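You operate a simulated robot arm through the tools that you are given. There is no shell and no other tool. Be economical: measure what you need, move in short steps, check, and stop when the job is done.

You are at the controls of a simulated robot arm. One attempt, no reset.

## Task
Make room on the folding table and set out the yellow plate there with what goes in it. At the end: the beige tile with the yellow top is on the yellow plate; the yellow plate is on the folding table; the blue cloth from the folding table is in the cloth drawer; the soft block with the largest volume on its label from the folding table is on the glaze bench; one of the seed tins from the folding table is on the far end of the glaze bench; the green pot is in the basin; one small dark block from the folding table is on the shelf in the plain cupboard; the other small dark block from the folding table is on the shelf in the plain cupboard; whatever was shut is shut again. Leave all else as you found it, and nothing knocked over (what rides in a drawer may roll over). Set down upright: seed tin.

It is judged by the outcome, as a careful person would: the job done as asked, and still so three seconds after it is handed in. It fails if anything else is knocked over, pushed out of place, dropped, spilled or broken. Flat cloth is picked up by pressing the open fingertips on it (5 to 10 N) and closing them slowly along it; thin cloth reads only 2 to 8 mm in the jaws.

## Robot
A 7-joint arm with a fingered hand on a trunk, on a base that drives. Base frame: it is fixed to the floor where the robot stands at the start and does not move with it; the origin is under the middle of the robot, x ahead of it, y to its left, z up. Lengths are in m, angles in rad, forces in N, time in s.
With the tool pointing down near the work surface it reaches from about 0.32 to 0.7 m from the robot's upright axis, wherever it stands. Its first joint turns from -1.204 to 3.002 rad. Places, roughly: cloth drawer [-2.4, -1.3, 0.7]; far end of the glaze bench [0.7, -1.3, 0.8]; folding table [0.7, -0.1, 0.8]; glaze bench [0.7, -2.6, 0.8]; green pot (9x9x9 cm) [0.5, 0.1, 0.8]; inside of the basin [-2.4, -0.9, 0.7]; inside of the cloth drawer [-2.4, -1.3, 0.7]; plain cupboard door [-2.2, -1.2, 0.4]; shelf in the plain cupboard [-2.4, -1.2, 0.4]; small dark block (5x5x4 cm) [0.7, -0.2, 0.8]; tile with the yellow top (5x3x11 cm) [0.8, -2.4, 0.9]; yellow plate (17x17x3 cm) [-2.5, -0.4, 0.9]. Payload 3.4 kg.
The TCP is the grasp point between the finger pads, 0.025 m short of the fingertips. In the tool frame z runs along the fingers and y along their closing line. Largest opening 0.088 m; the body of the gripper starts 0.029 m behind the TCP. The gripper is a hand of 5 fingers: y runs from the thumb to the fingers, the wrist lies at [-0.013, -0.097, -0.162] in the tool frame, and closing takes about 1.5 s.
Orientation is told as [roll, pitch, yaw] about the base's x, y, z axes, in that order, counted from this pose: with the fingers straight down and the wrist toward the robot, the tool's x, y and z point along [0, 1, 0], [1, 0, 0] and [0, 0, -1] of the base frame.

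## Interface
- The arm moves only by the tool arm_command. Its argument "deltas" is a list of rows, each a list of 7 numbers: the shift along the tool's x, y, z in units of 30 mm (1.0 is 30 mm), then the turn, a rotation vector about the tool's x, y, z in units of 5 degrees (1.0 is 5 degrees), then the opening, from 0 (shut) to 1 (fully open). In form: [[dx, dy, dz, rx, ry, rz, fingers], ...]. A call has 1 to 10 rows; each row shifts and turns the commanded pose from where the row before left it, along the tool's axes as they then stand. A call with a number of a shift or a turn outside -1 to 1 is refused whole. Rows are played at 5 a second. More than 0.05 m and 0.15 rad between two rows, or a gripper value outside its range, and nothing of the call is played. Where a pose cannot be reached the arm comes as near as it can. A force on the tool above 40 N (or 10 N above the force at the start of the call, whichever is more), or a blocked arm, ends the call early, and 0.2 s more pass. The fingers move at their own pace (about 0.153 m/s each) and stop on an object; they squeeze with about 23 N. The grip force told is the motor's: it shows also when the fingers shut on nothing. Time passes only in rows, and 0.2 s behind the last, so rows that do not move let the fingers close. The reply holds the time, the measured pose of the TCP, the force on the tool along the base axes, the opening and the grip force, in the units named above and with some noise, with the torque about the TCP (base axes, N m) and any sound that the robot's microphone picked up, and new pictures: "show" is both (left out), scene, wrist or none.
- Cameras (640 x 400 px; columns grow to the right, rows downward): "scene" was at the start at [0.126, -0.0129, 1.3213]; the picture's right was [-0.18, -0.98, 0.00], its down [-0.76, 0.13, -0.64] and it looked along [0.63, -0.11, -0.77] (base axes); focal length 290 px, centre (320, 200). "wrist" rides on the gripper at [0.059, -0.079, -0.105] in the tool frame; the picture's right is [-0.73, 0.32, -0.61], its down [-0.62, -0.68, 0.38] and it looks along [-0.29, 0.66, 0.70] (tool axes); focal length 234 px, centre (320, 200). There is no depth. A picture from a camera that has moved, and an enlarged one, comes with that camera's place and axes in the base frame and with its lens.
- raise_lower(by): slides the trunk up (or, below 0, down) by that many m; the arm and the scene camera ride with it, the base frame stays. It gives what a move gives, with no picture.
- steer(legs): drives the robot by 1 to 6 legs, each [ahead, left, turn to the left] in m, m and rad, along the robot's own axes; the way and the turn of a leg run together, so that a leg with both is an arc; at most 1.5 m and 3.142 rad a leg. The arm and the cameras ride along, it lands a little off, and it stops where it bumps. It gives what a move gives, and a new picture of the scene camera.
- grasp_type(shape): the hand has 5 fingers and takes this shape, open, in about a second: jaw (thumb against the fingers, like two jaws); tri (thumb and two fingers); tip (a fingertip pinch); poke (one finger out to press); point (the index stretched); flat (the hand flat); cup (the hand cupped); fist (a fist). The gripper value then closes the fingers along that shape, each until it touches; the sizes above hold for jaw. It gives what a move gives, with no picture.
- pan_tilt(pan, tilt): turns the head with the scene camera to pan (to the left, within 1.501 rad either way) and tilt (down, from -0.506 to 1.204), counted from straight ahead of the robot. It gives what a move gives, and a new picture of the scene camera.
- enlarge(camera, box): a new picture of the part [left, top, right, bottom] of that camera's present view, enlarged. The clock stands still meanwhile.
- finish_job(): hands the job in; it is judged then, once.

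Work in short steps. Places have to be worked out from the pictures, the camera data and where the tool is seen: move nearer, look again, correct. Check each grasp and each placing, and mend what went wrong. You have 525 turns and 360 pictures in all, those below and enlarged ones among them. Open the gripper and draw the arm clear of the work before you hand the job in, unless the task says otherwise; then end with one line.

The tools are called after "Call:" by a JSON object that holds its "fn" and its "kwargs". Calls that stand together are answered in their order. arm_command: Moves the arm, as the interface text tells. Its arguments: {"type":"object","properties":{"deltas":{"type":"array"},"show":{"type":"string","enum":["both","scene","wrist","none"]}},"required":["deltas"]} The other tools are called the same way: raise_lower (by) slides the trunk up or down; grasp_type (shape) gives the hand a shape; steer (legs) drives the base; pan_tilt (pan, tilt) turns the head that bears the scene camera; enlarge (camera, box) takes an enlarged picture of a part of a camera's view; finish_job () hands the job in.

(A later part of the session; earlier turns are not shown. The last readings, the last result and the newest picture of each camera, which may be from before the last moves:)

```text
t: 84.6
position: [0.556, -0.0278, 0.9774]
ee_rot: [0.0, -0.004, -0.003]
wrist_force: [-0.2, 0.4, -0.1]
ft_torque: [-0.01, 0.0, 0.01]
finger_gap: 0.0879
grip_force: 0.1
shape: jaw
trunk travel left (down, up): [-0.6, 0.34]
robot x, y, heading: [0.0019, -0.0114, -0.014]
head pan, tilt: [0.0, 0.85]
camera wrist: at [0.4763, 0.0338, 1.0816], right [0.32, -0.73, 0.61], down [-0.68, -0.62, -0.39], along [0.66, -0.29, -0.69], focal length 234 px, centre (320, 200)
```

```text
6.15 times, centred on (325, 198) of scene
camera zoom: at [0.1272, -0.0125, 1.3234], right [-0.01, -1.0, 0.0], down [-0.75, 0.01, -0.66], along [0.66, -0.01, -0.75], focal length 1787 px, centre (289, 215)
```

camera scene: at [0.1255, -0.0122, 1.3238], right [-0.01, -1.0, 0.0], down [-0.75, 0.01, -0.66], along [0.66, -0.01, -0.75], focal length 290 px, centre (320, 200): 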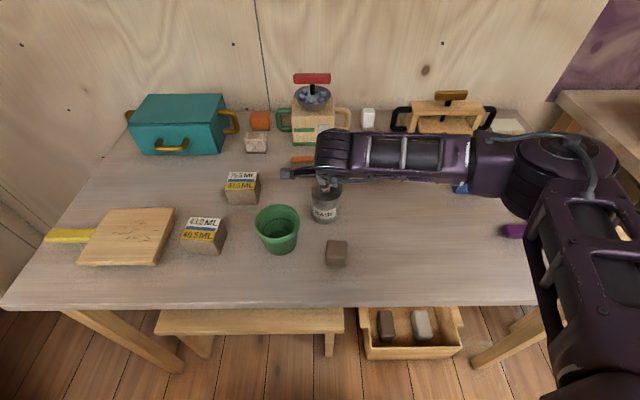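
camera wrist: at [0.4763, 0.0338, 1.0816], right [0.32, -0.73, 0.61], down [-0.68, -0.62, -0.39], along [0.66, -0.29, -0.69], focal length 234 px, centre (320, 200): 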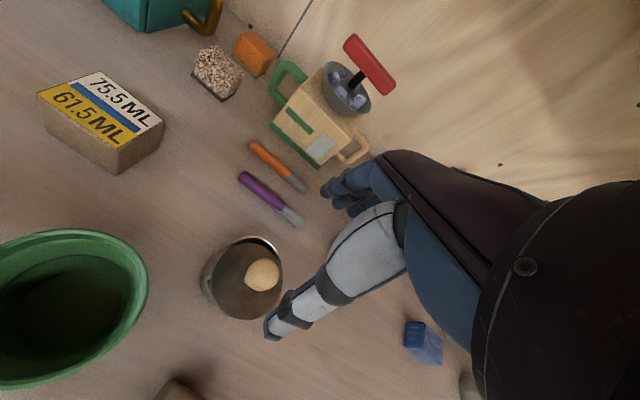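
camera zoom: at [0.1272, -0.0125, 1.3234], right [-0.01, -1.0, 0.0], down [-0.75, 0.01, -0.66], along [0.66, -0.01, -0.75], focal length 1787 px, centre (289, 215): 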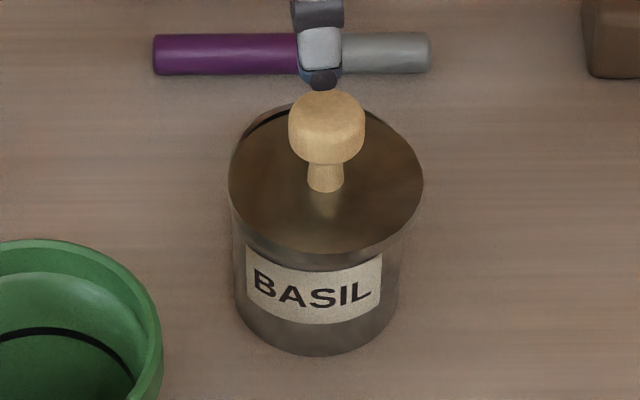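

The lid is now a bit too far toward the robot (rear rim shows). I take a closer wrist look to measure.

Call:
{"fn": "enlarge", "kwargs": {"camera": "wrist", "box": [180, 220, 300, 330]}}

```text
3.64 times, centred on (240, 275) of wrist
camera zoom: at [0.4763, 0.0338, 1.0816], right [0.32, -0.73, 0.61], down [-0.68, -0.62, -0.39], along [0.66, -0.29, -0.69], focal length 852 px, centre (611, -73)
```

zoom: 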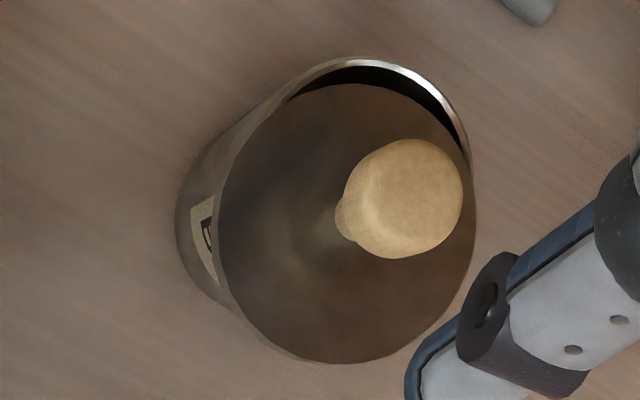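

The knob is at ~[0.550, -0.029]; the lid must go about 10 mm to +x. I regrasp it.

Call:
{"fn": "arm_command", "kwargs": {"deltas": [[-0.04, -0.2, 0.5, 0.04, 0, 0, 1], [0, 0, 0.8, 0, 0, 0, 1], [0, 0, 0.8, 0, 0, 0, 1], [0, 0, 0.6, 0, 0, 0, 1], [0, 0, 0.35, 0, 0, 0, 1], [0, 0, 0, 0, 0, 0, 0.4], [0, 0, 0, 0, 0, 0, 0.15], [0, 0, 0, 0, 0, 0, 0], [0, 0, 0, 0, 0, 0, 0], [0, 0, 0, 0, 0, 0, 0]], "show": "none"}}

Call:
{"fn": "arm_command", "kwargs": {"deltas": [[0, 0, 0, 0, 0, 0, 0], [0, 0, -0.15, 0, 0, 0, 0], [0, 0, -0.1, 0, 0, 0, 0], [0, 0.17, 0, 0, 0, 0, 0], [0, 0.17, 0, 0, 0, 0, 0], [0, 0, 0, 0, 0, 0, 0]], "show": "none"}}

Call:
{"fn": "enlarge", "kwargs": {"camera": "scene", "box": [300, 165, 350, 230]}}

Call:
{"fn": "enlarge", "kwargs": {"camera": "wrist", "box": [210, 180, 370, 320]}}

```text
t: 86.8
position: [0.5494, -0.0275, 0.8855]
ee_rot: [0.002, -0.002, -0.003]
wrist_force: [1.3, 0.6, 5.6]
ft_torque: [0.02, -0.17, 0.01]
finger_gap: 0.0519
grip_force: 22.5
shape: jaw
trunk travel left (down, up): [-0.6, 0.34]
robot x, y, heading: [-0.0045, -0.012, -0.014]
head pan, tilt: [0.0, 0.85]
```

```text
t: 88.2
position: [0.5604, -0.0285, 0.8914]
ee_rot: [0.0, 0.0, -0.001]
wrist_force: [0.3, -1.3, -1.4]
ft_torque: [0.03, -0.01, -0.02]
finger_gap: 0.0518
grip_force: 23.1
shape: jaw
trunk travel left (down, up): [-0.6, 0.34]
robot x, y, heading: [-0.0007, -0.0161, -0.012]
head pan, tilt: [0.0, 0.85]
```

```text
6.15 times, centred on (325, 198) of scene
camera zoom: at [0.1277, -0.0127, 1.3234], right [-0.01, -1.0, 0.0], down [-0.75, 0.01, -0.66], along [0.66, -0.01, -0.75], focal length 1787 px, centre (289, 215)
```

zoom: 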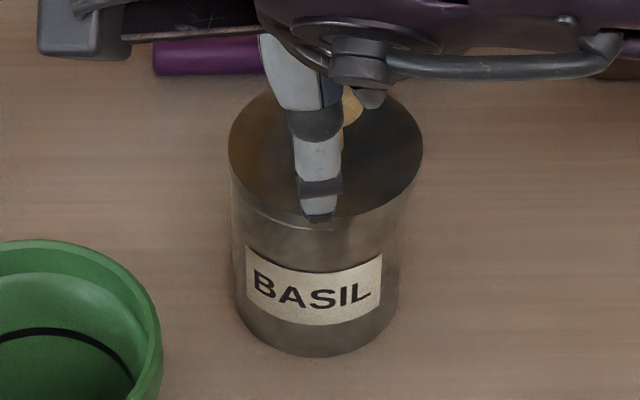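

```text
2.86 times, centred on (290, 250) of wrist
camera zoom: at [0.4809, 0.0328, 0.9975], right [0.32, -0.73, 0.61], down [-0.68, -0.62, -0.38], along [0.66, -0.29, -0.7], focal length 669 px, centre (406, 57)
```

zoom: 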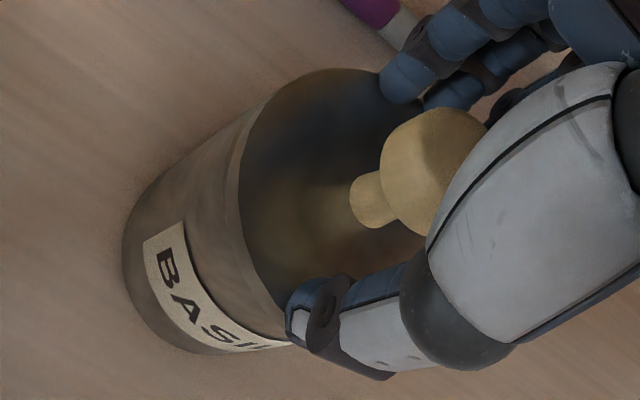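

The fingers took the lid by its edge (52 mm) and shifted it; it now looks concentric. I lower lightly, open, and look.

Call:
{"fn": "arm_command", "kwargs": {"deltas": [[0, 0, 0.1, 0, 0, 0, 0], [0, 0, 0.08, 0, 0, 0, 0], [0, 0, 0, 0, 0, 0, 0.65], [0, 0, 0, 0, 0, 0, 0.8], [0, 0, 0, 0, 0, 0, 1], [0, 0, 0, 0, 0, 0, 1], [0, 0, -0.7, 0, 0, 0, 1], [0, 0, -0.9, 0, 0, 0, 1], [0, 0, -0.9, 0, 0, 0, 1]], "show": "none"}}

Call:
{"fn": "enlarge", "kwargs": {"camera": "scene", "box": [300, 165, 350, 230]}}

Call:
{"fn": "enlarge", "kwargs": {"camera": "wrist", "box": [170, 210, 330, 350]}}

```text
t: 90.2
position: [0.5604, -0.0281, 0.963]
ee_rot: [-0.001, -0.002, -0.004]
wrist_force: [0.2, -0.4, 0.7]
ft_torque: [-0.01, -0.03, -0.01]
finger_gap: 0.0878
grip_force: 0.0
shape: jaw
trunk travel left (down, up): [-0.6, 0.34]
robot x, y, heading: [0.0012, -0.0122, -0.013]
head pan, tilt: [0.0, 0.85]
```

```text
6.15 times, centred on (325, 198) of scene
camera zoom: at [0.1272, -0.0126, 1.3234], right [-0.01, -1.0, 0.0], down [-0.75, 0.01, -0.66], along [0.66, -0.01, -0.75], focal length 1787 px, centre (289, 215)
```

zoom: 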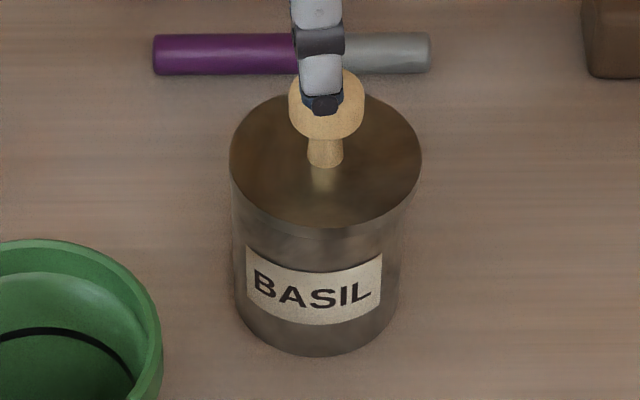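

```text
2.86 times, centred on (250, 280) of wrist
camera zoom: at [0.4806, 0.0332, 1.0673], right [0.32, -0.73, 0.61], down [-0.68, -0.62, -0.38], along [0.66, -0.29, -0.7], focal length 669 px, centre (520, -29)
```

zoom: 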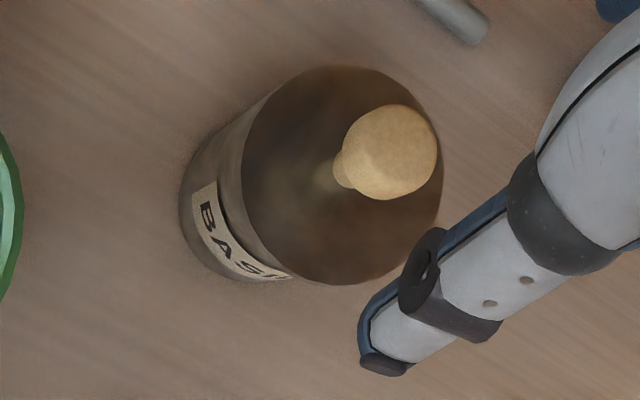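

The lid is now well centred. I press it on with the open palm over the knob (palm meets the knob near TCP z 0.871).

Call:
{"fn": "arm_command", "kwargs": {"deltas": [[0, 0, 0.8, 0, 0, 0, 1], [0, 0, 0.8, 0, 0, 0, 1], [0, 0, 0.8, 0, 0, 0, 1], [0, 0, 0.4, 0, 0, 0, 1], [0, 0, 0.15, 0, 0, 0, 1], [0, 0, 0.15, 0, 0, 0, 1], [0, 0, 0.15, 0, 0, 0, 1], [0, 0, 0.15, 0, 0, 0, 1]], "show": "wrist"}}

```text
t: 92.0
position: [0.5599, -0.0277, 0.8598]
ee_rot: [0.0, -0.001, -0.003]
wrist_force: [0.4, -1.0, -0.2]
ft_torque: [-0.01, 0.04, -0.01]
finger_gap: 0.0879
grip_force: 0.1
shape: jaw
trunk travel left (down, up): [-0.6, 0.34]
robot x, y, heading: [-0.0005, -0.0085, -0.013]
head pan, tilt: [0.0, 0.85]
camera wrist: at [0.4813, 0.0328, 0.9651], right [0.32, -0.73, 0.61], down [-0.68, -0.62, -0.38], along [0.66, -0.29, -0.7], focal length 234 px, centre (320, 200)
```

wrist: 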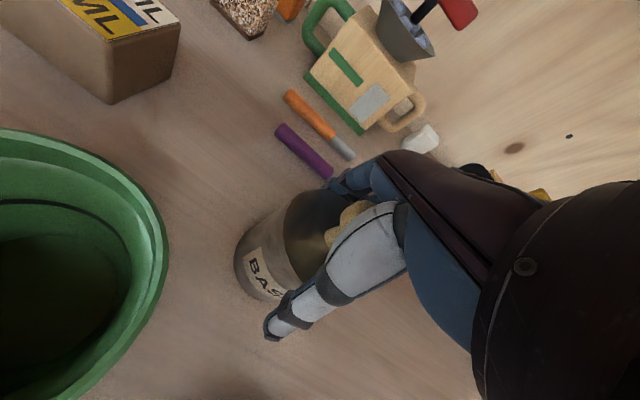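

No contact at 0.86 yet, so there's more room than expected. I continue down carefully.

Call:
{"fn": "arm_command", "kwargs": {"deltas": [[0, 0, 0.15, 0, 0, 0, 1], [0, 0, 0.15, 0, 0, 0, 1], [0, 0, 0.15, 0, 0, 0, 1], [0, 0, 0.15, 0, 0, 0, 1], [0, 0, 0.15, 0, 0, 0, 1], [0, 0, 0.15, 0, 0, 0, 1]], "show": "wrist"}}

```text
t: 93.3
position: [0.5638, -0.0266, 0.8465]
ee_rot: [0.009, -0.019, -0.002]
wrist_force: [-3.5, -0.4, 18.3]
ft_torque: [0.01, -0.16, -0.01]
finger_gap: 0.0877
grip_force: 0.1
shape: jaw
trunk travel left (down, up): [-0.6, 0.34]
robot x, y, heading: [0.0017, -0.0102, -0.015]
head pan, tilt: [0.0, 0.85]
stopped in row 6: the force on the tool passed its limit (the readings are from after the stop); the commanded pose is now the measured one
camera wrist: at [0.4819, 0.0334, 0.9502], right [0.31, -0.73, 0.61], down [-0.67, -0.62, -0.4], along [0.67, -0.29, -0.68], focal length 234 px, centre (320, 200)
```

wrist: 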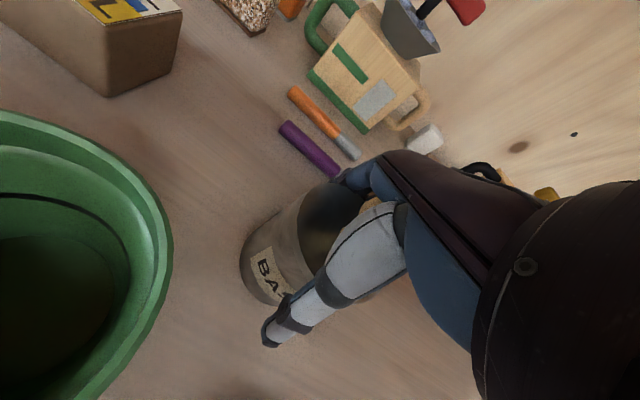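

The palm pressed the knob with ~20 N. Now I ease up 3 mm, level, and close on the tin's body itself.

Call:
{"fn": "arm_command", "kwargs": {"deltas": [[0, -0.08, -0.1, 0.15, -0.08, 0, 1], [0, 0, 0, 0, 0, 0, 0.7], [0, 0, 0, 0, 0, 0, 0.3], [0, 0, 0, 0, 0, 0, 0.1], [0, 0, 0, 0, 0, 0, 0.1], [0, 0, 0, 0, 0, 0, 0.1], [0, 0, 0, 0, 0, 0, 0.1]], "show": "wrist"}}

Call:
{"fn": "enlarge", "kwargs": {"camera": "scene", "box": [290, 160, 370, 240]}}

```text
t: 94.9
position: [0.5593, -0.0269, 0.8464]
ee_rot: [-0.001, -0.003, -0.004]
wrist_force: [3.4, 0.2, 11.1]
ft_torque: [-0.11, -0.38, 0.07]
finger_gap: 0.0612
grip_force: 23.2
shape: jaw
trunk travel left (down, up): [-0.6, 0.34]
robot x, y, heading: [-0.0017, -0.0119, -0.01]
head pan, tilt: [0.0, 0.85]
camera wrist: at [0.4809, 0.0343, 0.9511], right [0.32, -0.73, 0.61], down [-0.68, -0.62, -0.38], along [0.66, -0.29, -0.69], focal length 234 px, centre (320, 200)
```

wrist: 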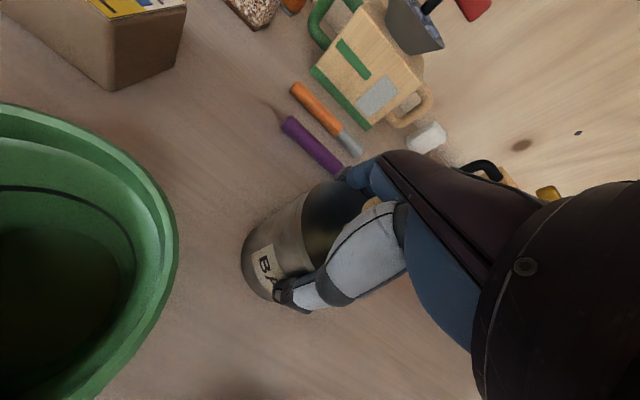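

```text
5.00 times, centred on (330, 200) of scene
camera zoom: at [0.1262, -0.0124, 1.3235], right [-0.01, -1.0, 0.0], down [-0.75, 0.01, -0.66], along [0.66, -0.01, -0.75], focal length 1452 px, centre (270, 200)
```

zoom: 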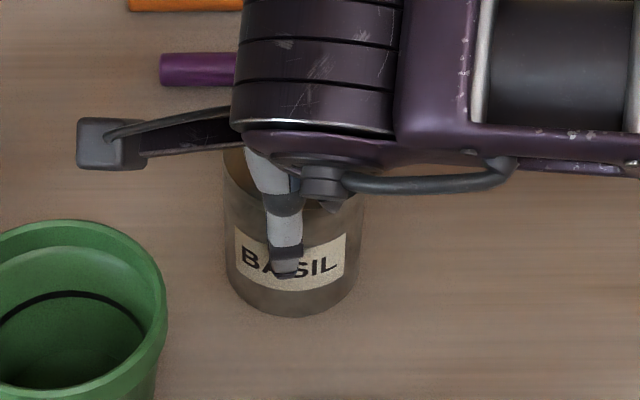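

Held by the body at 61 mm, with the palm over the lid. I lift slowly 5 cm and check.

Call:
{"fn": "arm_command", "kwargs": {"deltas": [[0, 0, -0.2, 0, 0, 0, 0.1], [0, 0, -0.3, 0, 0, 0, 0.1], [0, 0, -0.4, 0, 0, 0, 0.1], [0, 0, -0.4, 0, 0, 0, 0.1], [0, 0, -0.4, 0, 0, 0, 0.1]], "show": "both"}}

```text
t: 96.1
position: [0.5616, -0.0276, 0.8951]
ee_rot: [-0.001, 0.0, -0.002]
wrist_force: [0.0, 0.1, -1.9]
ft_torque: [-0.02, 0.02, -0.01]
finger_gap: 0.0603
grip_force: 22.6
shape: jaw
trunk travel left (down, up): [-0.6, 0.34]
robot x, y, heading: [-0.0047, -0.0127, -0.014]
head pan, tilt: [0.0, 0.85]
camera scene: at [0.1279, -0.0127, 1.3233], right [-0.01, -1.0, 0.0], down [-0.75, 0.01, -0.66], along [0.66, -0.01, -0.75], focal length 290 px, centre (320, 200)
camera wrist: at [0.4815, 0.034, 1.0014], right [0.32, -0.73, 0.61], down [-0.68, -0.62, -0.38], along [0.66, -0.29, -0.7], focal length 234 px, centre (320, 200)
```

scene: 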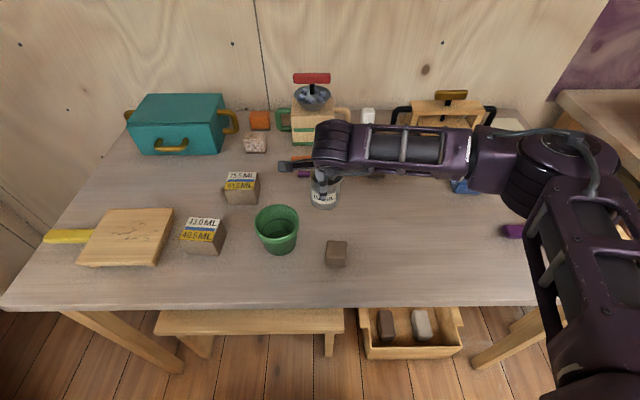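
wrist: 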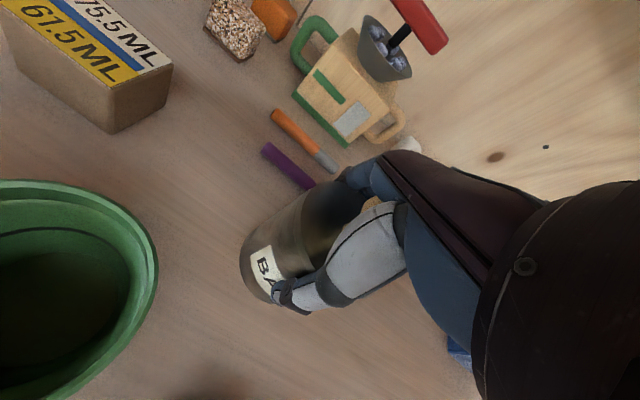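

Firm and the lid stays on. I lift higher, retract, and drive to the far end of the glaze bench (around y = -1.2).

Call:
{"fn": "arm_command", "kwargs": {"deltas": [[0, 0, -0.8, 0, 0, 0, 0.1], [0, 0, -0.8, 0, 0, 0, 0.1], [0, 0, -0.8, 0, 0, 0, 0.1], [0, -0.5, -0.8, 0, 0, 0, 0.1], [0, -0.8, -0.8, 0, 0, 0, 0.1], [0, -0.8, -0.4, 0, 0, 0, 0.1], [0, -0.8, 0, 0, 0, 0, 0.1], [0, -0.8, 0, 0, 0, 0, 0.1], [0, -0.8, 0, 0, 0, 0, 0.1], [0, -0.5, 0, 0, 0, 0, 0.1]], "show": "none"}}

Call:
{"fn": "steer", "kwargs": {"legs": [[-0.12, 0, 0.013], [0, -1.2, 0]]}}

Call:
{"fn": "pan_tilt", "kwargs": {"pan": 0.3, "tilt": 0.75}}

```text
t: 98.3
position: [0.4111, -0.0262, 1.0291]
ee_rot: [-0.002, -0.002, -0.004]
wrist_force: [-0.2, 0.0, -2.4]
ft_torque: [-0.04, 0.0, 0.01]
finger_gap: 0.0605
grip_force: 23.2
shape: jaw
trunk travel left (down, up): [-0.6, 0.34]
robot x, y, heading: [-0.0032, -0.0137, -0.011]
head pan, tilt: [0.0, 0.85]
```

```text
t: 105.2
position: [0.2974, -1.2255, 1.028]
ee_rot: [-0.001, -0.002, 0.017]
wrist_force: [-0.5, 0.1, -2.2]
ft_torque: [0.0, -0.01, 0.0]
finger_gap: 0.0603
grip_force: 23.0
shape: jaw
trunk travel left (down, up): [-0.6, 0.34]
robot x, y, heading: [-0.1162, -1.2248, 0.011]
head pan, tilt: [0.0, 0.85]
camera scene: at [0.0146, -1.2174, 1.3234], right [0.01, -1.0, 0.0], down [-0.75, -0.01, -0.66], along [0.66, 0.01, -0.75], focal length 290 px, centre (320, 200)
```

scene: 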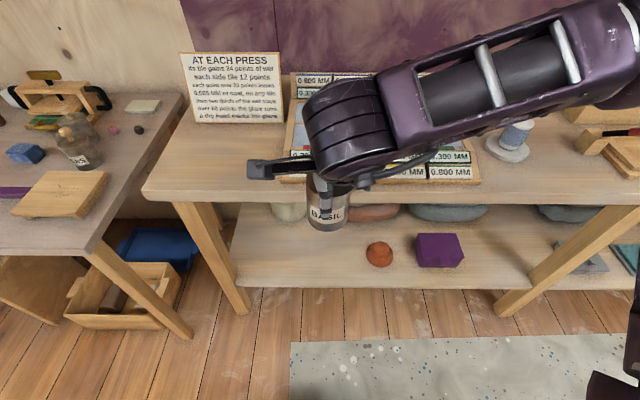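

```text
t: 106.0
position: [0.2974, -1.2253, 1.0291]
ee_rot: [-0.002, -0.002, 0.017]
wrist_force: [0.1, -0.1, -1.6]
ft_torque: [0.01, 0.03, -0.01]
finger_gap: 0.0602
grip_force: 23.1
shape: jaw
trunk travel left (down, up): [-0.6, 0.34]
robot x, y, heading: [-0.1136, -1.2196, 0.009]
head pan, tilt: [0.3, 0.75]
camera scene: at [0.0154, -1.1928, 1.3314], right [0.3, -0.95, 0.0], down [-0.65, -0.21, -0.73], along [0.7, 0.22, -0.68], focal length 290 px, centre (320, 200)
```

scene: 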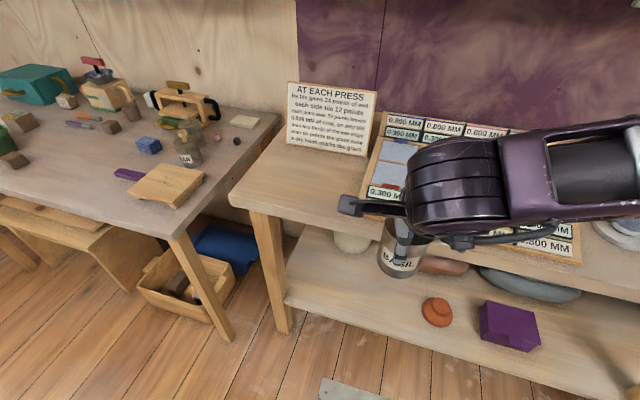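

Clear spot at about [0.58, -1.03], between the bench end and the tray, in front of the sign. I move the base there.

Call:
{"fn": "steer", "kwargs": {"legs": [[0.08, 0.18, -0.01]]}}

Call:
{"fn": "pan_tilt", "kwargs": {"pan": 0.1, "tilt": 0.8}}

Call:
{"fn": "arm_command", "kwargs": {"deltas": [[0, 0.8, 0, 0, 0, 0, 0.1], [0, 0.8, 0, 0, 0, 0, 0.1], [0, 0.8, 0, 0, 0, 0, 0.1], [0, 0.8, 0, 0, 0, 0, 0.1], [0, 0.8, 0, 0, 0, 0, 0.1], [0, 0.8, 0, 0, 0, 0, 0.1]], "show": "both"}}

```text
t: 107.6
position: [0.377, -1.0467, 1.0281]
ee_rot: [-0.001, 0.0, 0.01]
wrist_force: [-0.6, -0.3, -1.9]
ft_torque: [0.01, 0.0, -0.02]
finger_gap: 0.0603
grip_force: 23.3
shape: jaw
trunk travel left (down, up): [-0.6, 0.34]
robot x, y, heading: [-0.038, -1.0378, 0.002]
head pan, tilt: [0.3, 0.75]
camera scene: at [0.0948, -1.0121, 1.3313], right [0.3, -0.96, 0.0], down [-0.65, -0.2, -0.73], along [0.7, 0.22, -0.68], focal length 290 px, centre (320, 200)
```

scene: 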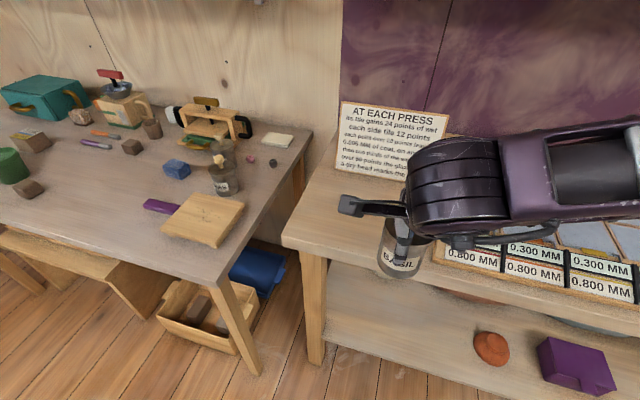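

```text
t: 108.4
position: [0.3758, -1.0476, 1.0285]
ee_rot: [-0.002, -0.003, 0.008]
wrist_force: [0.2, 0.6, -1.3]
ft_torque: [0.04, -0.02, 0.0]
finger_gap: 0.0602
grip_force: 23.3
shape: jaw
trunk travel left (down, up): [-0.6, 0.34]
robot x, y, heading: [-0.0375, -1.0383, 0.004]
head pan, tilt: [0.099, 0.799]
camera scene: at [0.0956, -1.0293, 1.3274], right [0.1, -0.99, 0.0], down [-0.71, -0.07, -0.7], along [0.69, 0.07, -0.72], focal length 290 px, centre (320, 200)
```

scene: 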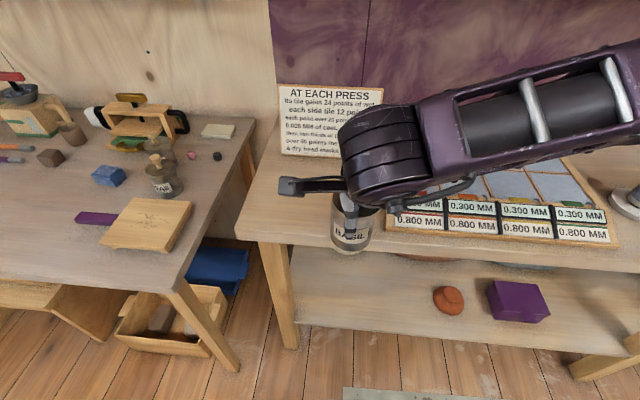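

```text
t: 109.8
position: [0.5219, -1.0464, 1.029]
ee_rot: [-0.001, 0.0, 0.011]
wrist_force: [-0.6, 0.0, -1.8]
ft_torque: [-0.03, 0.01, 0.02]
finger_gap: 0.06
grip_force: 23.2
shape: jaw
trunk travel left (down, up): [-0.6, 0.34]
robot x, y, heading: [-0.0347, -1.0369, -0.004]
head pan, tilt: [0.099, 0.799]
camera scene: at [0.0965, -1.029, 1.3273], right [0.1, -0.99, 0.0], down [-0.71, -0.07, -0.7], along [0.69, 0.07, -0.72], focal length 290 px, centre (320, 200)
camera wrist: at [0.4412, -0.9859, 1.1336], right [0.33, -0.72, 0.61], down [-0.67, -0.63, -0.38], along [0.66, -0.28, -0.7], focal length 234 px, centre (320, 200)
```

scene: 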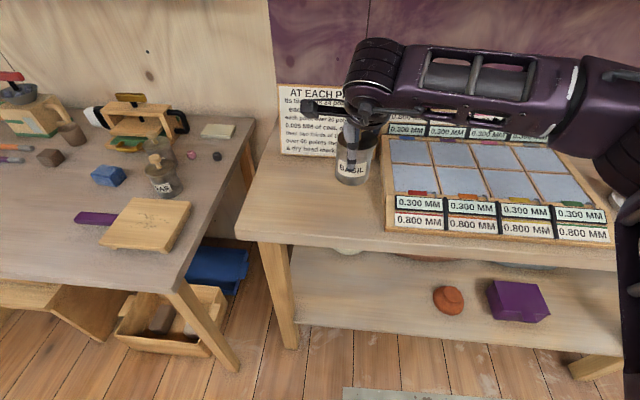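
wrist: 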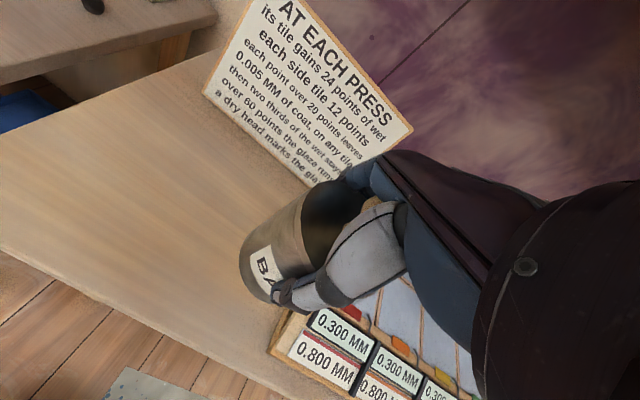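

Spot chosen [0.57, -1.04]; the sign foot is at x≈0.72 and the tray's left edge at y≈-1.13. I move and lower to just above the surface.

Call:
{"fn": "arm_command", "kwargs": {"deltas": [[0.19, 0.8, 0, 0, 0, 0, 0.1], [0.19, 0.8, 0.3, 0, 0, 0, 0.1], [0, 0, 0.8, 0, 0, 0, 0.1], [0, 0, 0.8, 0, 0, 0, 0.1], [0, 0, 0.8, 0, 0, 0, 0.1], [0, 0, 0.5, 0, 0, 0, 0.1]], "show": "both"}}

```text
t: 111.2
position: [0.568, -1.0346, 0.9333]
ee_rot: [-0.002, -0.002, 0.008]
wrist_force: [0.7, 0.4, -1.2]
ft_torque: [0.03, -0.01, -0.02]
finger_gap: 0.0604
grip_force: 23.1
shape: jaw
trunk travel left (down, up): [-0.6, 0.34]
robot x, y, heading: [-0.035, -1.036, -0.001]
head pan, tilt: [0.099, 0.799]
camera scene: at [0.096, -1.0291, 1.3274], right [0.1, -0.99, 0.0], down [-0.71, -0.07, -0.7], along [0.69, 0.07, -0.72], focal length 290 px, centre (320, 200)
camera wrist: at [0.4882, -0.9745, 1.0377], right [0.33, -0.72, 0.61], down [-0.68, -0.63, -0.38], along [0.66, -0.28, -0.69], focal length 234 px, centre (320, 200)
```

scene: 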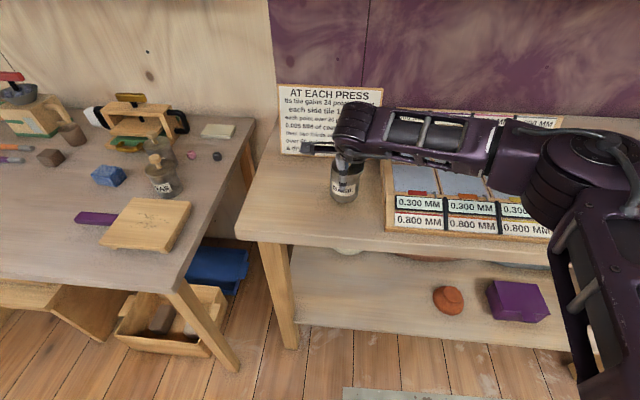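
wrist: 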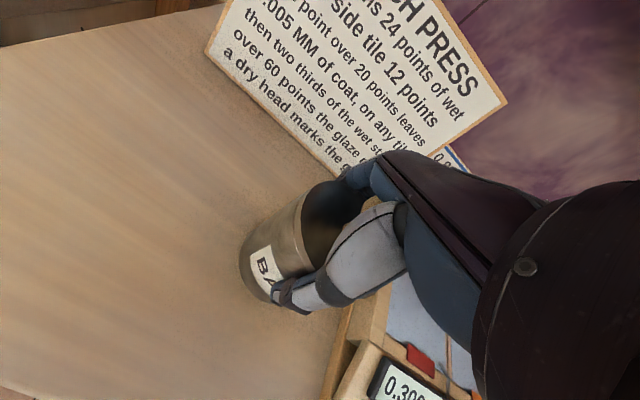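

I lower in small steps until it touches.

Call:
{"fn": "arm_command", "kwargs": {"deltas": [[0, 0, 0.2, 0, 0, 0, 0.1], [0, 0, 0.2, 0, 0, 0, 0.1], [0, 0, 0.12, 0, 0, 0, 0.1], [0, 0, 0.08, 0, 0, 0, 0.1], [0, 0, 0, 0, 0, 0, 0.1]], "show": "none"}}

```text
t: 112.4
position: [0.5678, -1.035, 0.9156]
ee_rot: [-0.001, -0.004, 0.008]
wrist_force: [-0.1, -0.6, 5.5]
ft_torque: [0.01, -0.17, -0.03]
finger_gap: 0.0604
grip_force: 22.7
shape: jaw
trunk travel left (down, up): [-0.6, 0.34]
robot x, y, heading: [-0.0375, -1.0349, 0.004]
head pan, tilt: [0.099, 0.799]
```

It touches (z 0.916, ~7 N). I open and rise.

Call:
{"fn": "arm_command", "kwargs": {"deltas": [[0, 0, 0, 0, 0, 0, 0.75], [0, 0, 0, 0, 0, 0, 0.9], [0, 0, 0, 0, 0, 0, 1], [0, 0, 0, 0, 0, 0, 1], [0, 0, -0.6, 0, 0, 0, 1], [0, 0, -0.8, 0, 0, 0, 1], [0, 0, -0.9, 0, 0, 0, 1], [0, 0, -0.9, 0, 0, 0, 1]], "show": "wrist"}}

Call:
{"fn": "enlarge", "kwargs": {"camera": "scene", "box": [310, 130, 390, 210]}}

Call:
{"fn": "enlarge", "kwargs": {"camera": "wrist", "box": [170, 210, 330, 350]}}

```text
t: 114.2
position: [0.5683, -1.0336, 1.0119]
ee_rot: [-0.001, -0.002, 0.008]
wrist_force: [-0.9, -0.8, 0.1]
ft_torque: [0.01, 0.0, -0.02]
finger_gap: 0.0879
grip_force: 0.0
shape: jaw
trunk travel left (down, up): [-0.6, 0.34]
robot x, y, heading: [-0.0358, -1.0396, -0.001]
head pan, tilt: [0.099, 0.799]
camera wrist: at [0.4878, -0.9739, 1.1163], right [0.33, -0.72, 0.61], down [-0.68, -0.63, -0.38], along [0.66, -0.29, -0.69], focal length 234 px, centre (320, 200)
```

wrist: 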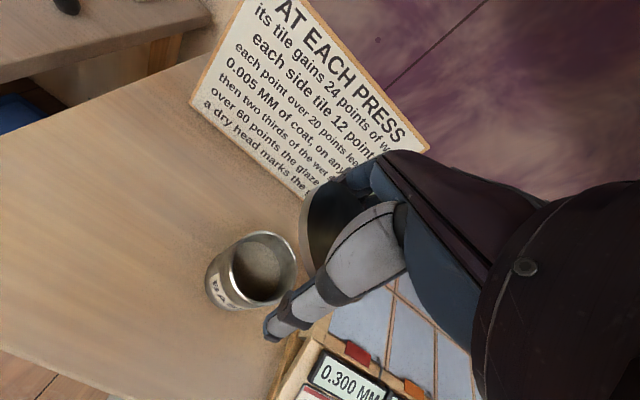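

```text
5.00 times, centred on (350, 170) of scene
camera zoom: at [0.095, -1.0291, 1.3274], right [0.1, -0.99, 0.0], down [-0.71, -0.07, -0.7], along [0.69, 0.07, -0.72], focal length 1452 px, centre (170, 350)
```

zoom: 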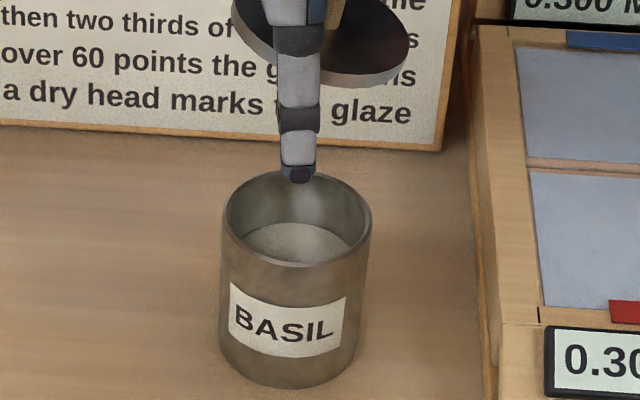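

```text
2.86 times, centred on (250, 280) of wrist
camera zoom: at [0.4878, -0.9739, 1.1163], right [0.33, -0.72, 0.61], down [-0.68, -0.63, -0.38], along [0.66, -0.29, -0.69], focal length 669 px, centre (520, -29)
```

zoom: 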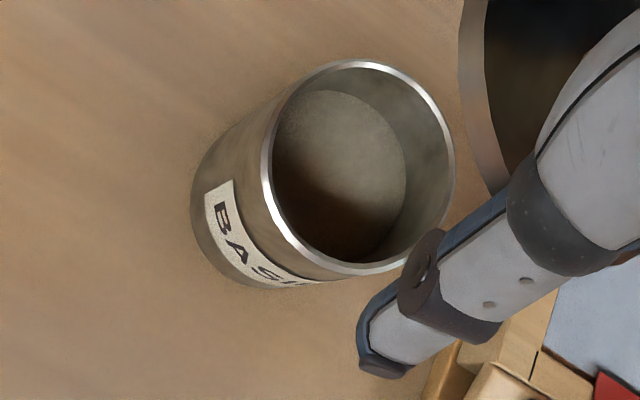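

The lid stayed wedged in my palm. I lower straight back so it sits on the tin again.

Call:
{"fn": "arm_command", "kwargs": {"deltas": [[0, 0, 0.9, 0, 0, 0, 1], [0, 0, 0.9, 0, 0, 0, 1], [0, 0, 0.8, 0, 0, 0, 1], [0, 0, 0.4, 0, 0, 0, 1], [0, 0, 0.12, 0, 0, 0, 1], [0, 0, 0, 0, 0, 0, 1]], "show": "wrist"}}

Call:
{"fn": "enlarge", "kwargs": {"camera": "wrist", "box": [210, 160, 390, 320]}}

```text
t: 115.6
position: [0.5684, -1.0334, 0.9168]
ee_rot: [-0.001, 0.0, 0.009]
wrist_force: [0.0, 0.2, 2.8]
ft_torque: [0.01, -0.01, 0.02]
finger_gap: 0.0877
grip_force: 0.0
shape: jaw
trunk travel left (down, up): [-0.6, 0.34]
robot x, y, heading: [-0.033, -1.0365, -0.003]
head pan, tilt: [0.099, 0.799]
camera wrist: at [0.4879, -0.9739, 1.0226], right [0.33, -0.72, 0.61], down [-0.67, -0.63, -0.38], along [0.66, -0.28, -0.69], focal length 234 px, centre (320, 200)
```

wrist: 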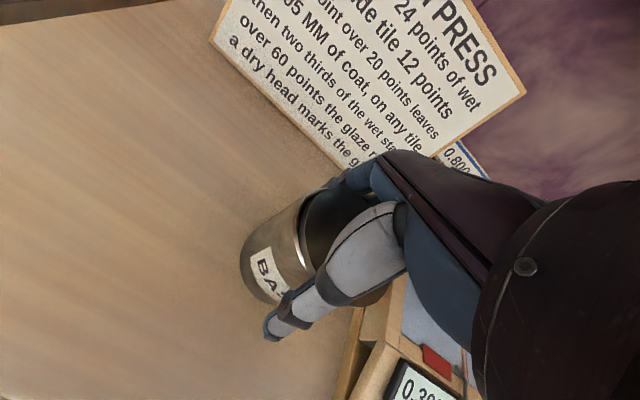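

```text
2.50 times, centred on (300, 240) of wrist
camera zoom: at [0.4879, -0.9739, 1.0226], right [0.33, -0.72, 0.61], down [-0.67, -0.63, -0.38], along [0.66, -0.28, -0.69], focal length 585 px, centre (370, 100)
```

zoom: 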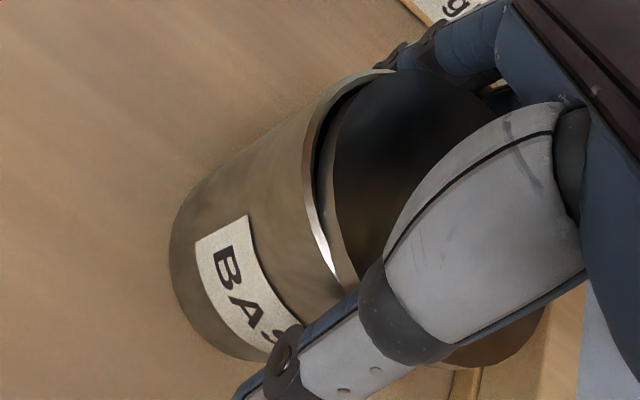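

The lid is ~9 mm too far to -y over the rim. I raise 5 mm, shift +9 mm in y, lower and look.

Call:
{"fn": "arm_command", "kwargs": {"deltas": [[0, 0, -0.2, 0, 0, 0, 1], [0.16, 0, 0, 0, 0, 0, 1], [0.16, 0, 0, 0, 0, 0, 1], [0, 0, 0.1, 0, 0, 0, 1], [0, 0, 0, 0, 0, 0, 1]], "show": "none"}}

Call:
{"fn": "enlarge", "kwargs": {"camera": "wrist", "box": [210, 160, 390, 320]}}

Call:
{"fn": "enlarge", "kwargs": {"camera": "scene", "box": [300, 130, 390, 220]}}

```text
t: 116.8
position: [0.5683, -1.0243, 0.9199]
ee_rot: [-0.002, -0.003, 0.011]
wrist_force: [0.8, -0.1, 0.4]
ft_torque: [-0.03, -0.02, -0.01]
finger_gap: 0.0877
grip_force: 0.0
shape: jaw
trunk travel left (down, up): [-0.6, 0.34]
robot x, y, heading: [-0.0357, -1.038, 0.003]
head pan, tilt: [0.099, 0.799]
```

```text
2.50 times, centred on (300, 240) of wrist
camera zoom: at [0.4883, -0.9645, 1.0254], right [0.33, -0.72, 0.61], down [-0.67, -0.63, -0.38], along [0.66, -0.28, -0.69], focal length 585 px, centre (370, 100)
```

zoom: 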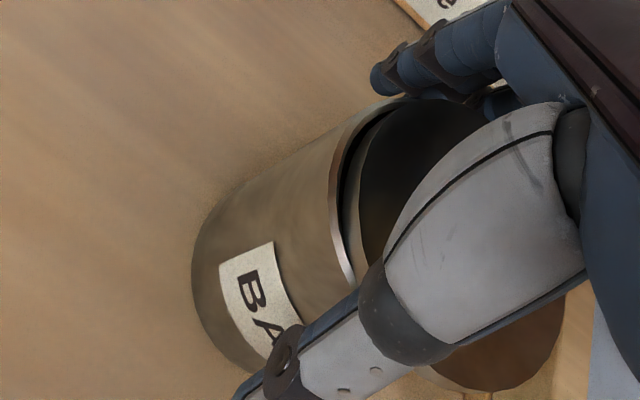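

```text
4.44 times, centred on (345, 175) of scene
camera zoom: at [0.0955, -1.0291, 1.3274], right [0.1, -0.99, 0.0], down [-0.71, -0.07, -0.7], along [0.69, 0.07, -0.72], focal length 1291 px, centre (209, 311)
```

zoom: 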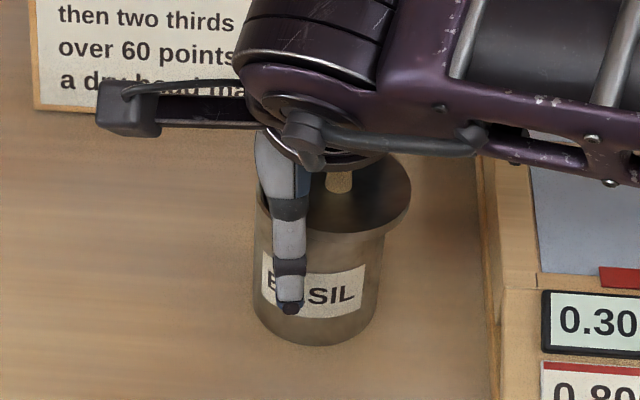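

The lid stayed put while the hand slid, so it is loose from the palm now. I rise straight up and look.

Call:
{"fn": "arm_command", "kwargs": {"deltas": [[0, 0, -0.3, 0, 0, 0, 1], [0, 0, -0.5, 0, 0, 0, 1], [0, 0, -0.8, 0, 0, 0, 1], [0, 0, -0.9, 0, 0, 0, 1]], "show": "wrist"}}

Call:
{"fn": "enlarge", "kwargs": {"camera": "scene", "box": [300, 130, 390, 220]}}

```text
t: 117.8
position: [0.5688, -1.025, 0.996]
ee_rot: [-0.001, -0.001, 0.011]
wrist_force: [-0.7, 0.7, -0.5]
ft_torque: [0.01, 0.02, 0.01]
finger_gap: 0.0881
grip_force: 0.0
shape: jaw
trunk travel left (down, up): [-0.6, 0.34]
robot x, y, heading: [-0.0389, -1.0334, -0.003]
head pan, tilt: [0.099, 0.799]
camera wrist: at [0.4884, -0.9639, 1.1005], right [0.33, -0.72, 0.61], down [-0.67, -0.63, -0.38], along [0.66, -0.28, -0.69], focal length 234 px, centre (320, 200)
```

wrist: 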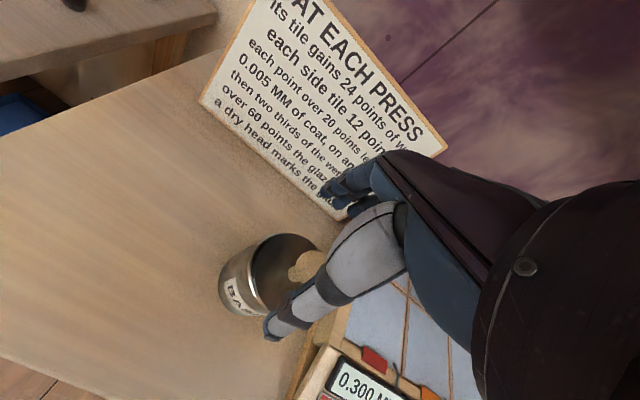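

```text
4.44 times, centred on (345, 175) of scene
camera zoom: at [0.095, -1.0291, 1.3274], right [0.1, -0.99, 0.0], down [-0.71, -0.07, -0.7], along [0.69, 0.07, -0.72], focal length 1291 px, centre (209, 311)
```

zoom: 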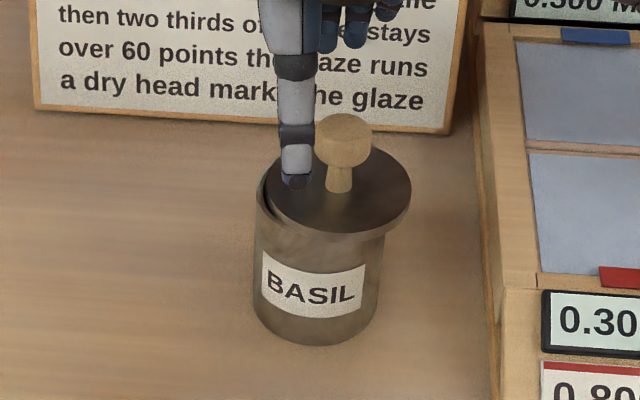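

The lid lies on the tin, ~9 mm off to -y. I take the knob (about [0.567, -1.036, 0.955]).

Call:
{"fn": "arm_command", "kwargs": {"deltas": [[-0.37, -0.06, 0, 0, 0, 0.1, 1], [0, 0, 0.5, 0, 0, 0, 1], [0, 0, 0.5, 0, 0, 0, 1], [0, 0, 0.4, 0, 0, 0, 1], [0, 0, 0, 0, 0, 0, 0.5], [0, 0, 0, 0, 0, 0, 0.15], [0, 0, 0, 0, 0, 0, 0], [0, 0, 0, 0, 0, 0, 0], [0, 0, 0, 0, 0, 0, 0], [0, 0, 0, 0, 0, 0, 0]], "show": "none"}}

Call:
{"fn": "arm_command", "kwargs": {"deltas": [[0, 0, -0.15, 0, 0, 0, 0], [0, 0, -0.15, 0, 0, 0, 0], [0.15, 0, 0, 0, 0, 0, 0], [0.15, 0, 0, 0, 0, 0, 0], [0, 0, 0, 0, 0, 0, 0]], "show": "none"}}

Call:
{"fn": "enlarge", "kwargs": {"camera": "scene", "box": [300, 130, 390, 220]}}

Call:
{"fn": "enlarge", "kwargs": {"camera": "wrist", "box": [210, 160, 390, 320]}}

```text
t: 120.0
position: [0.5664, -1.0362, 0.9541]
ee_rot: [0.001, -0.006, -0.001]
wrist_force: [2.4, 0.0, 14.7]
ft_torque: [-0.01, -0.28, -0.02]
finger_gap: 0.0499
grip_force: 23.0
shape: jaw
trunk travel left (down, up): [-0.6, 0.34]
robot x, y, heading: [-0.0342, -1.0356, 0.001]
head pan, tilt: [0.099, 0.799]
```

```text
t: 121.2
position: [0.5677, -1.0275, 0.9616]
ee_rot: [-0.001, -0.001, 0.001]
wrist_force: [-1.2, 1.0, -0.3]
ft_torque: [0.0, 0.01, -0.01]
finger_gap: 0.0502
grip_force: 23.1
shape: jaw
trunk travel left (down, up): [-0.6, 0.34]
robot x, y, heading: [-0.0363, -1.036, 0.002]
head pan, tilt: [0.099, 0.799]
```

```text
4.44 times, centred on (345, 175) of scene
camera zoom: at [0.0955, -1.0293, 1.3274], right [0.1, -0.99, 0.0], down [-0.71, -0.07, -0.7], along [0.69, 0.07, -0.72], focal length 1291 px, centre (209, 311)
```

zoom: 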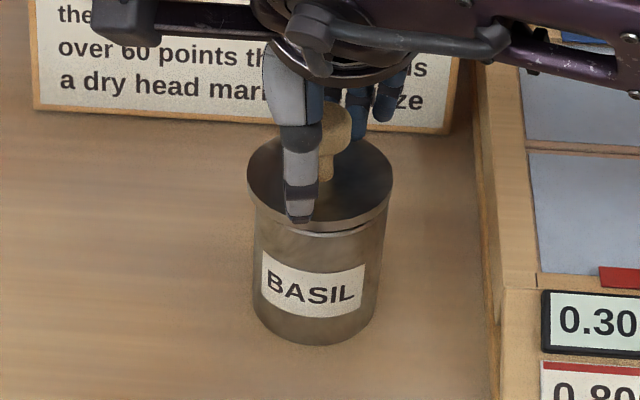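

```text
2.50 times, centred on (300, 240) of wrist
camera zoom: at [0.4868, -0.966, 1.0672], right [0.32, -0.72, 0.61], down [-0.68, -0.62, -0.38], along [0.66, -0.29, -0.69], focal length 585 px, centre (370, 100)
```

zoom: 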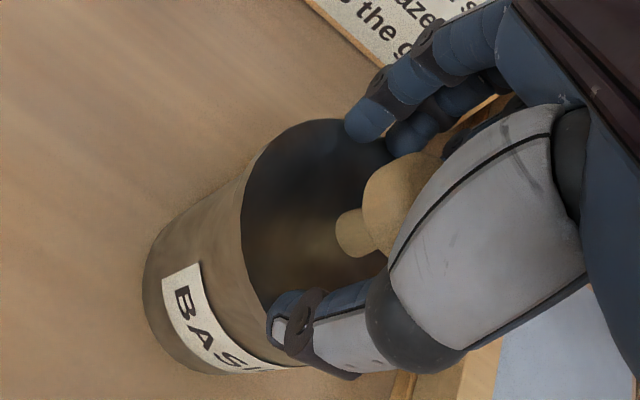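

The hand holds the lid by its edges, and it is now centred over the tin. I lower and open gently.

Call:
{"fn": "arm_command", "kwargs": {"deltas": [[0, 0, 0.12, 0, 0, 0, 0], [0, 0, 0.1, 0, 0, 0, 0], [0, 0, 0.03, 0, 0, 0, 0], [0, 0, 0, 0, 0, 0, 0.65], [0, 0, 0, 0, 0, 0, 0.8], [0, 0, 0, 0, 0, 0, 1], [0, 0, 0, 0, 0, 0, 1], [0, 0, -0.7, 0, 0, 0, 1], [0, 0, -0.9, 0, 0, 0, 1], [0, 0, -0.9, 0, 0, 0, 1]], "show": "none"}}

Call:
{"fn": "enlarge", "kwargs": {"camera": "scene", "box": [300, 130, 390, 220]}}

Call:
{"fn": "enlarge", "kwargs": {"camera": "wrist", "box": [180, 180, 340, 340]}}

```text
t: 123.4
position: [0.5654, -1.0273, 1.03]
ee_rot: [-0.003, -0.002, 0.002]
wrist_force: [0.0, 0.5, -0.1]
ft_torque: [-0.01, 0.0, 0.04]
finger_gap: 0.0883
grip_force: 0.1
shape: jaw
trunk travel left (down, up): [-0.6, 0.34]
robot x, y, heading: [-0.0335, -1.0396, -0.004]
head pan, tilt: [0.099, 0.799]
```

```text
4.44 times, centred on (345, 175) of scene
camera zoom: at [0.095, -1.0291, 1.3274], right [0.1, -0.99, 0.0], down [-0.71, -0.07, -0.7], along [0.69, 0.07, -0.72], focal length 1291 px, centre (209, 311)
```

zoom: 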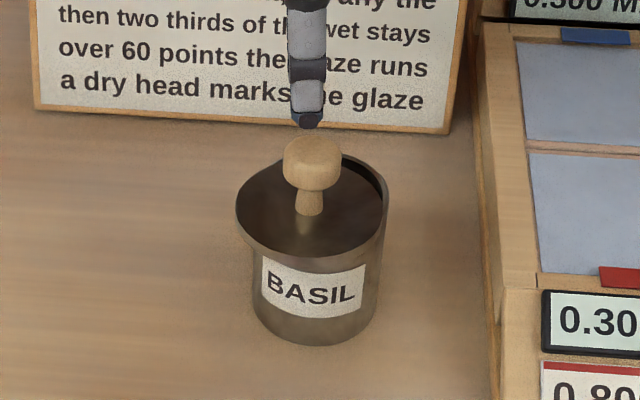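

```text
2.50 times, centred on (260, 260) of wrist
camera zoom: at [0.4858, -0.9662, 1.135], right [0.32, -0.72, 0.61], down [-0.68, -0.63, -0.38], along [0.66, -0.29, -0.69], focal length 585 px, centre (470, 50)
```

zoom: 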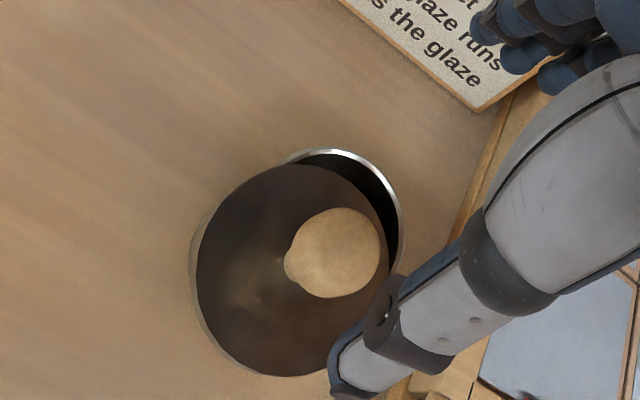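

Opening dragged the lid toward the robot this time. I'll instead align it by squeezing lid edge and body together from the sides: go down with the hand open around both (TCP ~0.927) and look.

Call:
{"fn": "arm_command", "kwargs": {"deltas": [[-0.1, -0.12, 0.5, 0, 0, 0, 1], [0, 0, 0.8, 0, 0, 0, 1], [0, 0, 0.6, 0, 0, 0, 1], [0, 0, 0.3, 0, 0, 0, 1], [0, 0, 0, 0, 0, 0, 1]], "show": "wrist"}}

Call:
{"fn": "enlarge", "kwargs": {"camera": "scene", "box": [300, 130, 390, 220]}}

```text
t: 124.6
position: [0.5629, -1.0303, 0.9625]
ee_rot: [-0.002, -0.001, 0.002]
wrist_force: [0.6, -0.6, -0.8]
ft_torque: [0.03, -0.04, 0.01]
finger_gap: 0.0879
grip_force: 0.0
shape: jaw
trunk travel left (down, up): [-0.6, 0.34]
robot x, y, heading: [-0.0353, -1.0404, -0.003]
head pan, tilt: [0.099, 0.799]
camera wrist: at [0.4836, -0.9693, 1.0681], right [0.32, -0.72, 0.61], down [-0.68, -0.62, -0.38], along [0.66, -0.29, -0.69], focal length 234 px, centre (320, 200)
```

wrist: 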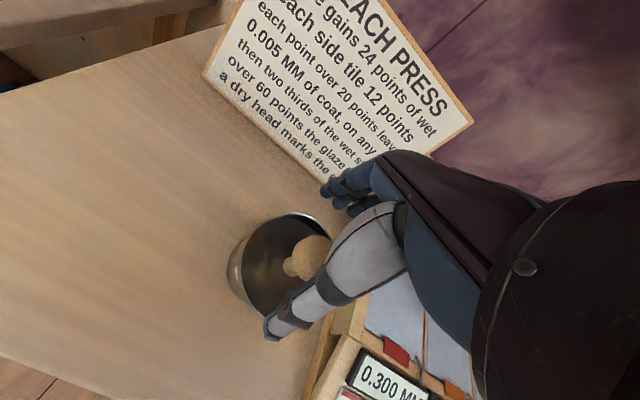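

```text
4.44 times, centred on (345, 175) of scene
camera zoom: at [0.0954, -1.0292, 1.3274], right [0.1, -0.99, 0.0], down [-0.71, -0.07, -0.7], along [0.69, 0.07, -0.72], focal length 1291 px, centre (209, 311)
```

zoom: 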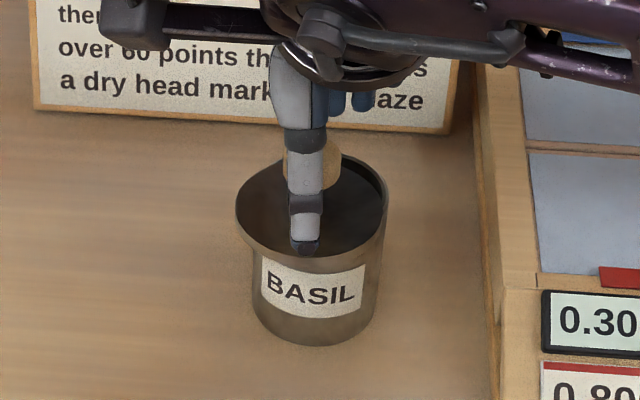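

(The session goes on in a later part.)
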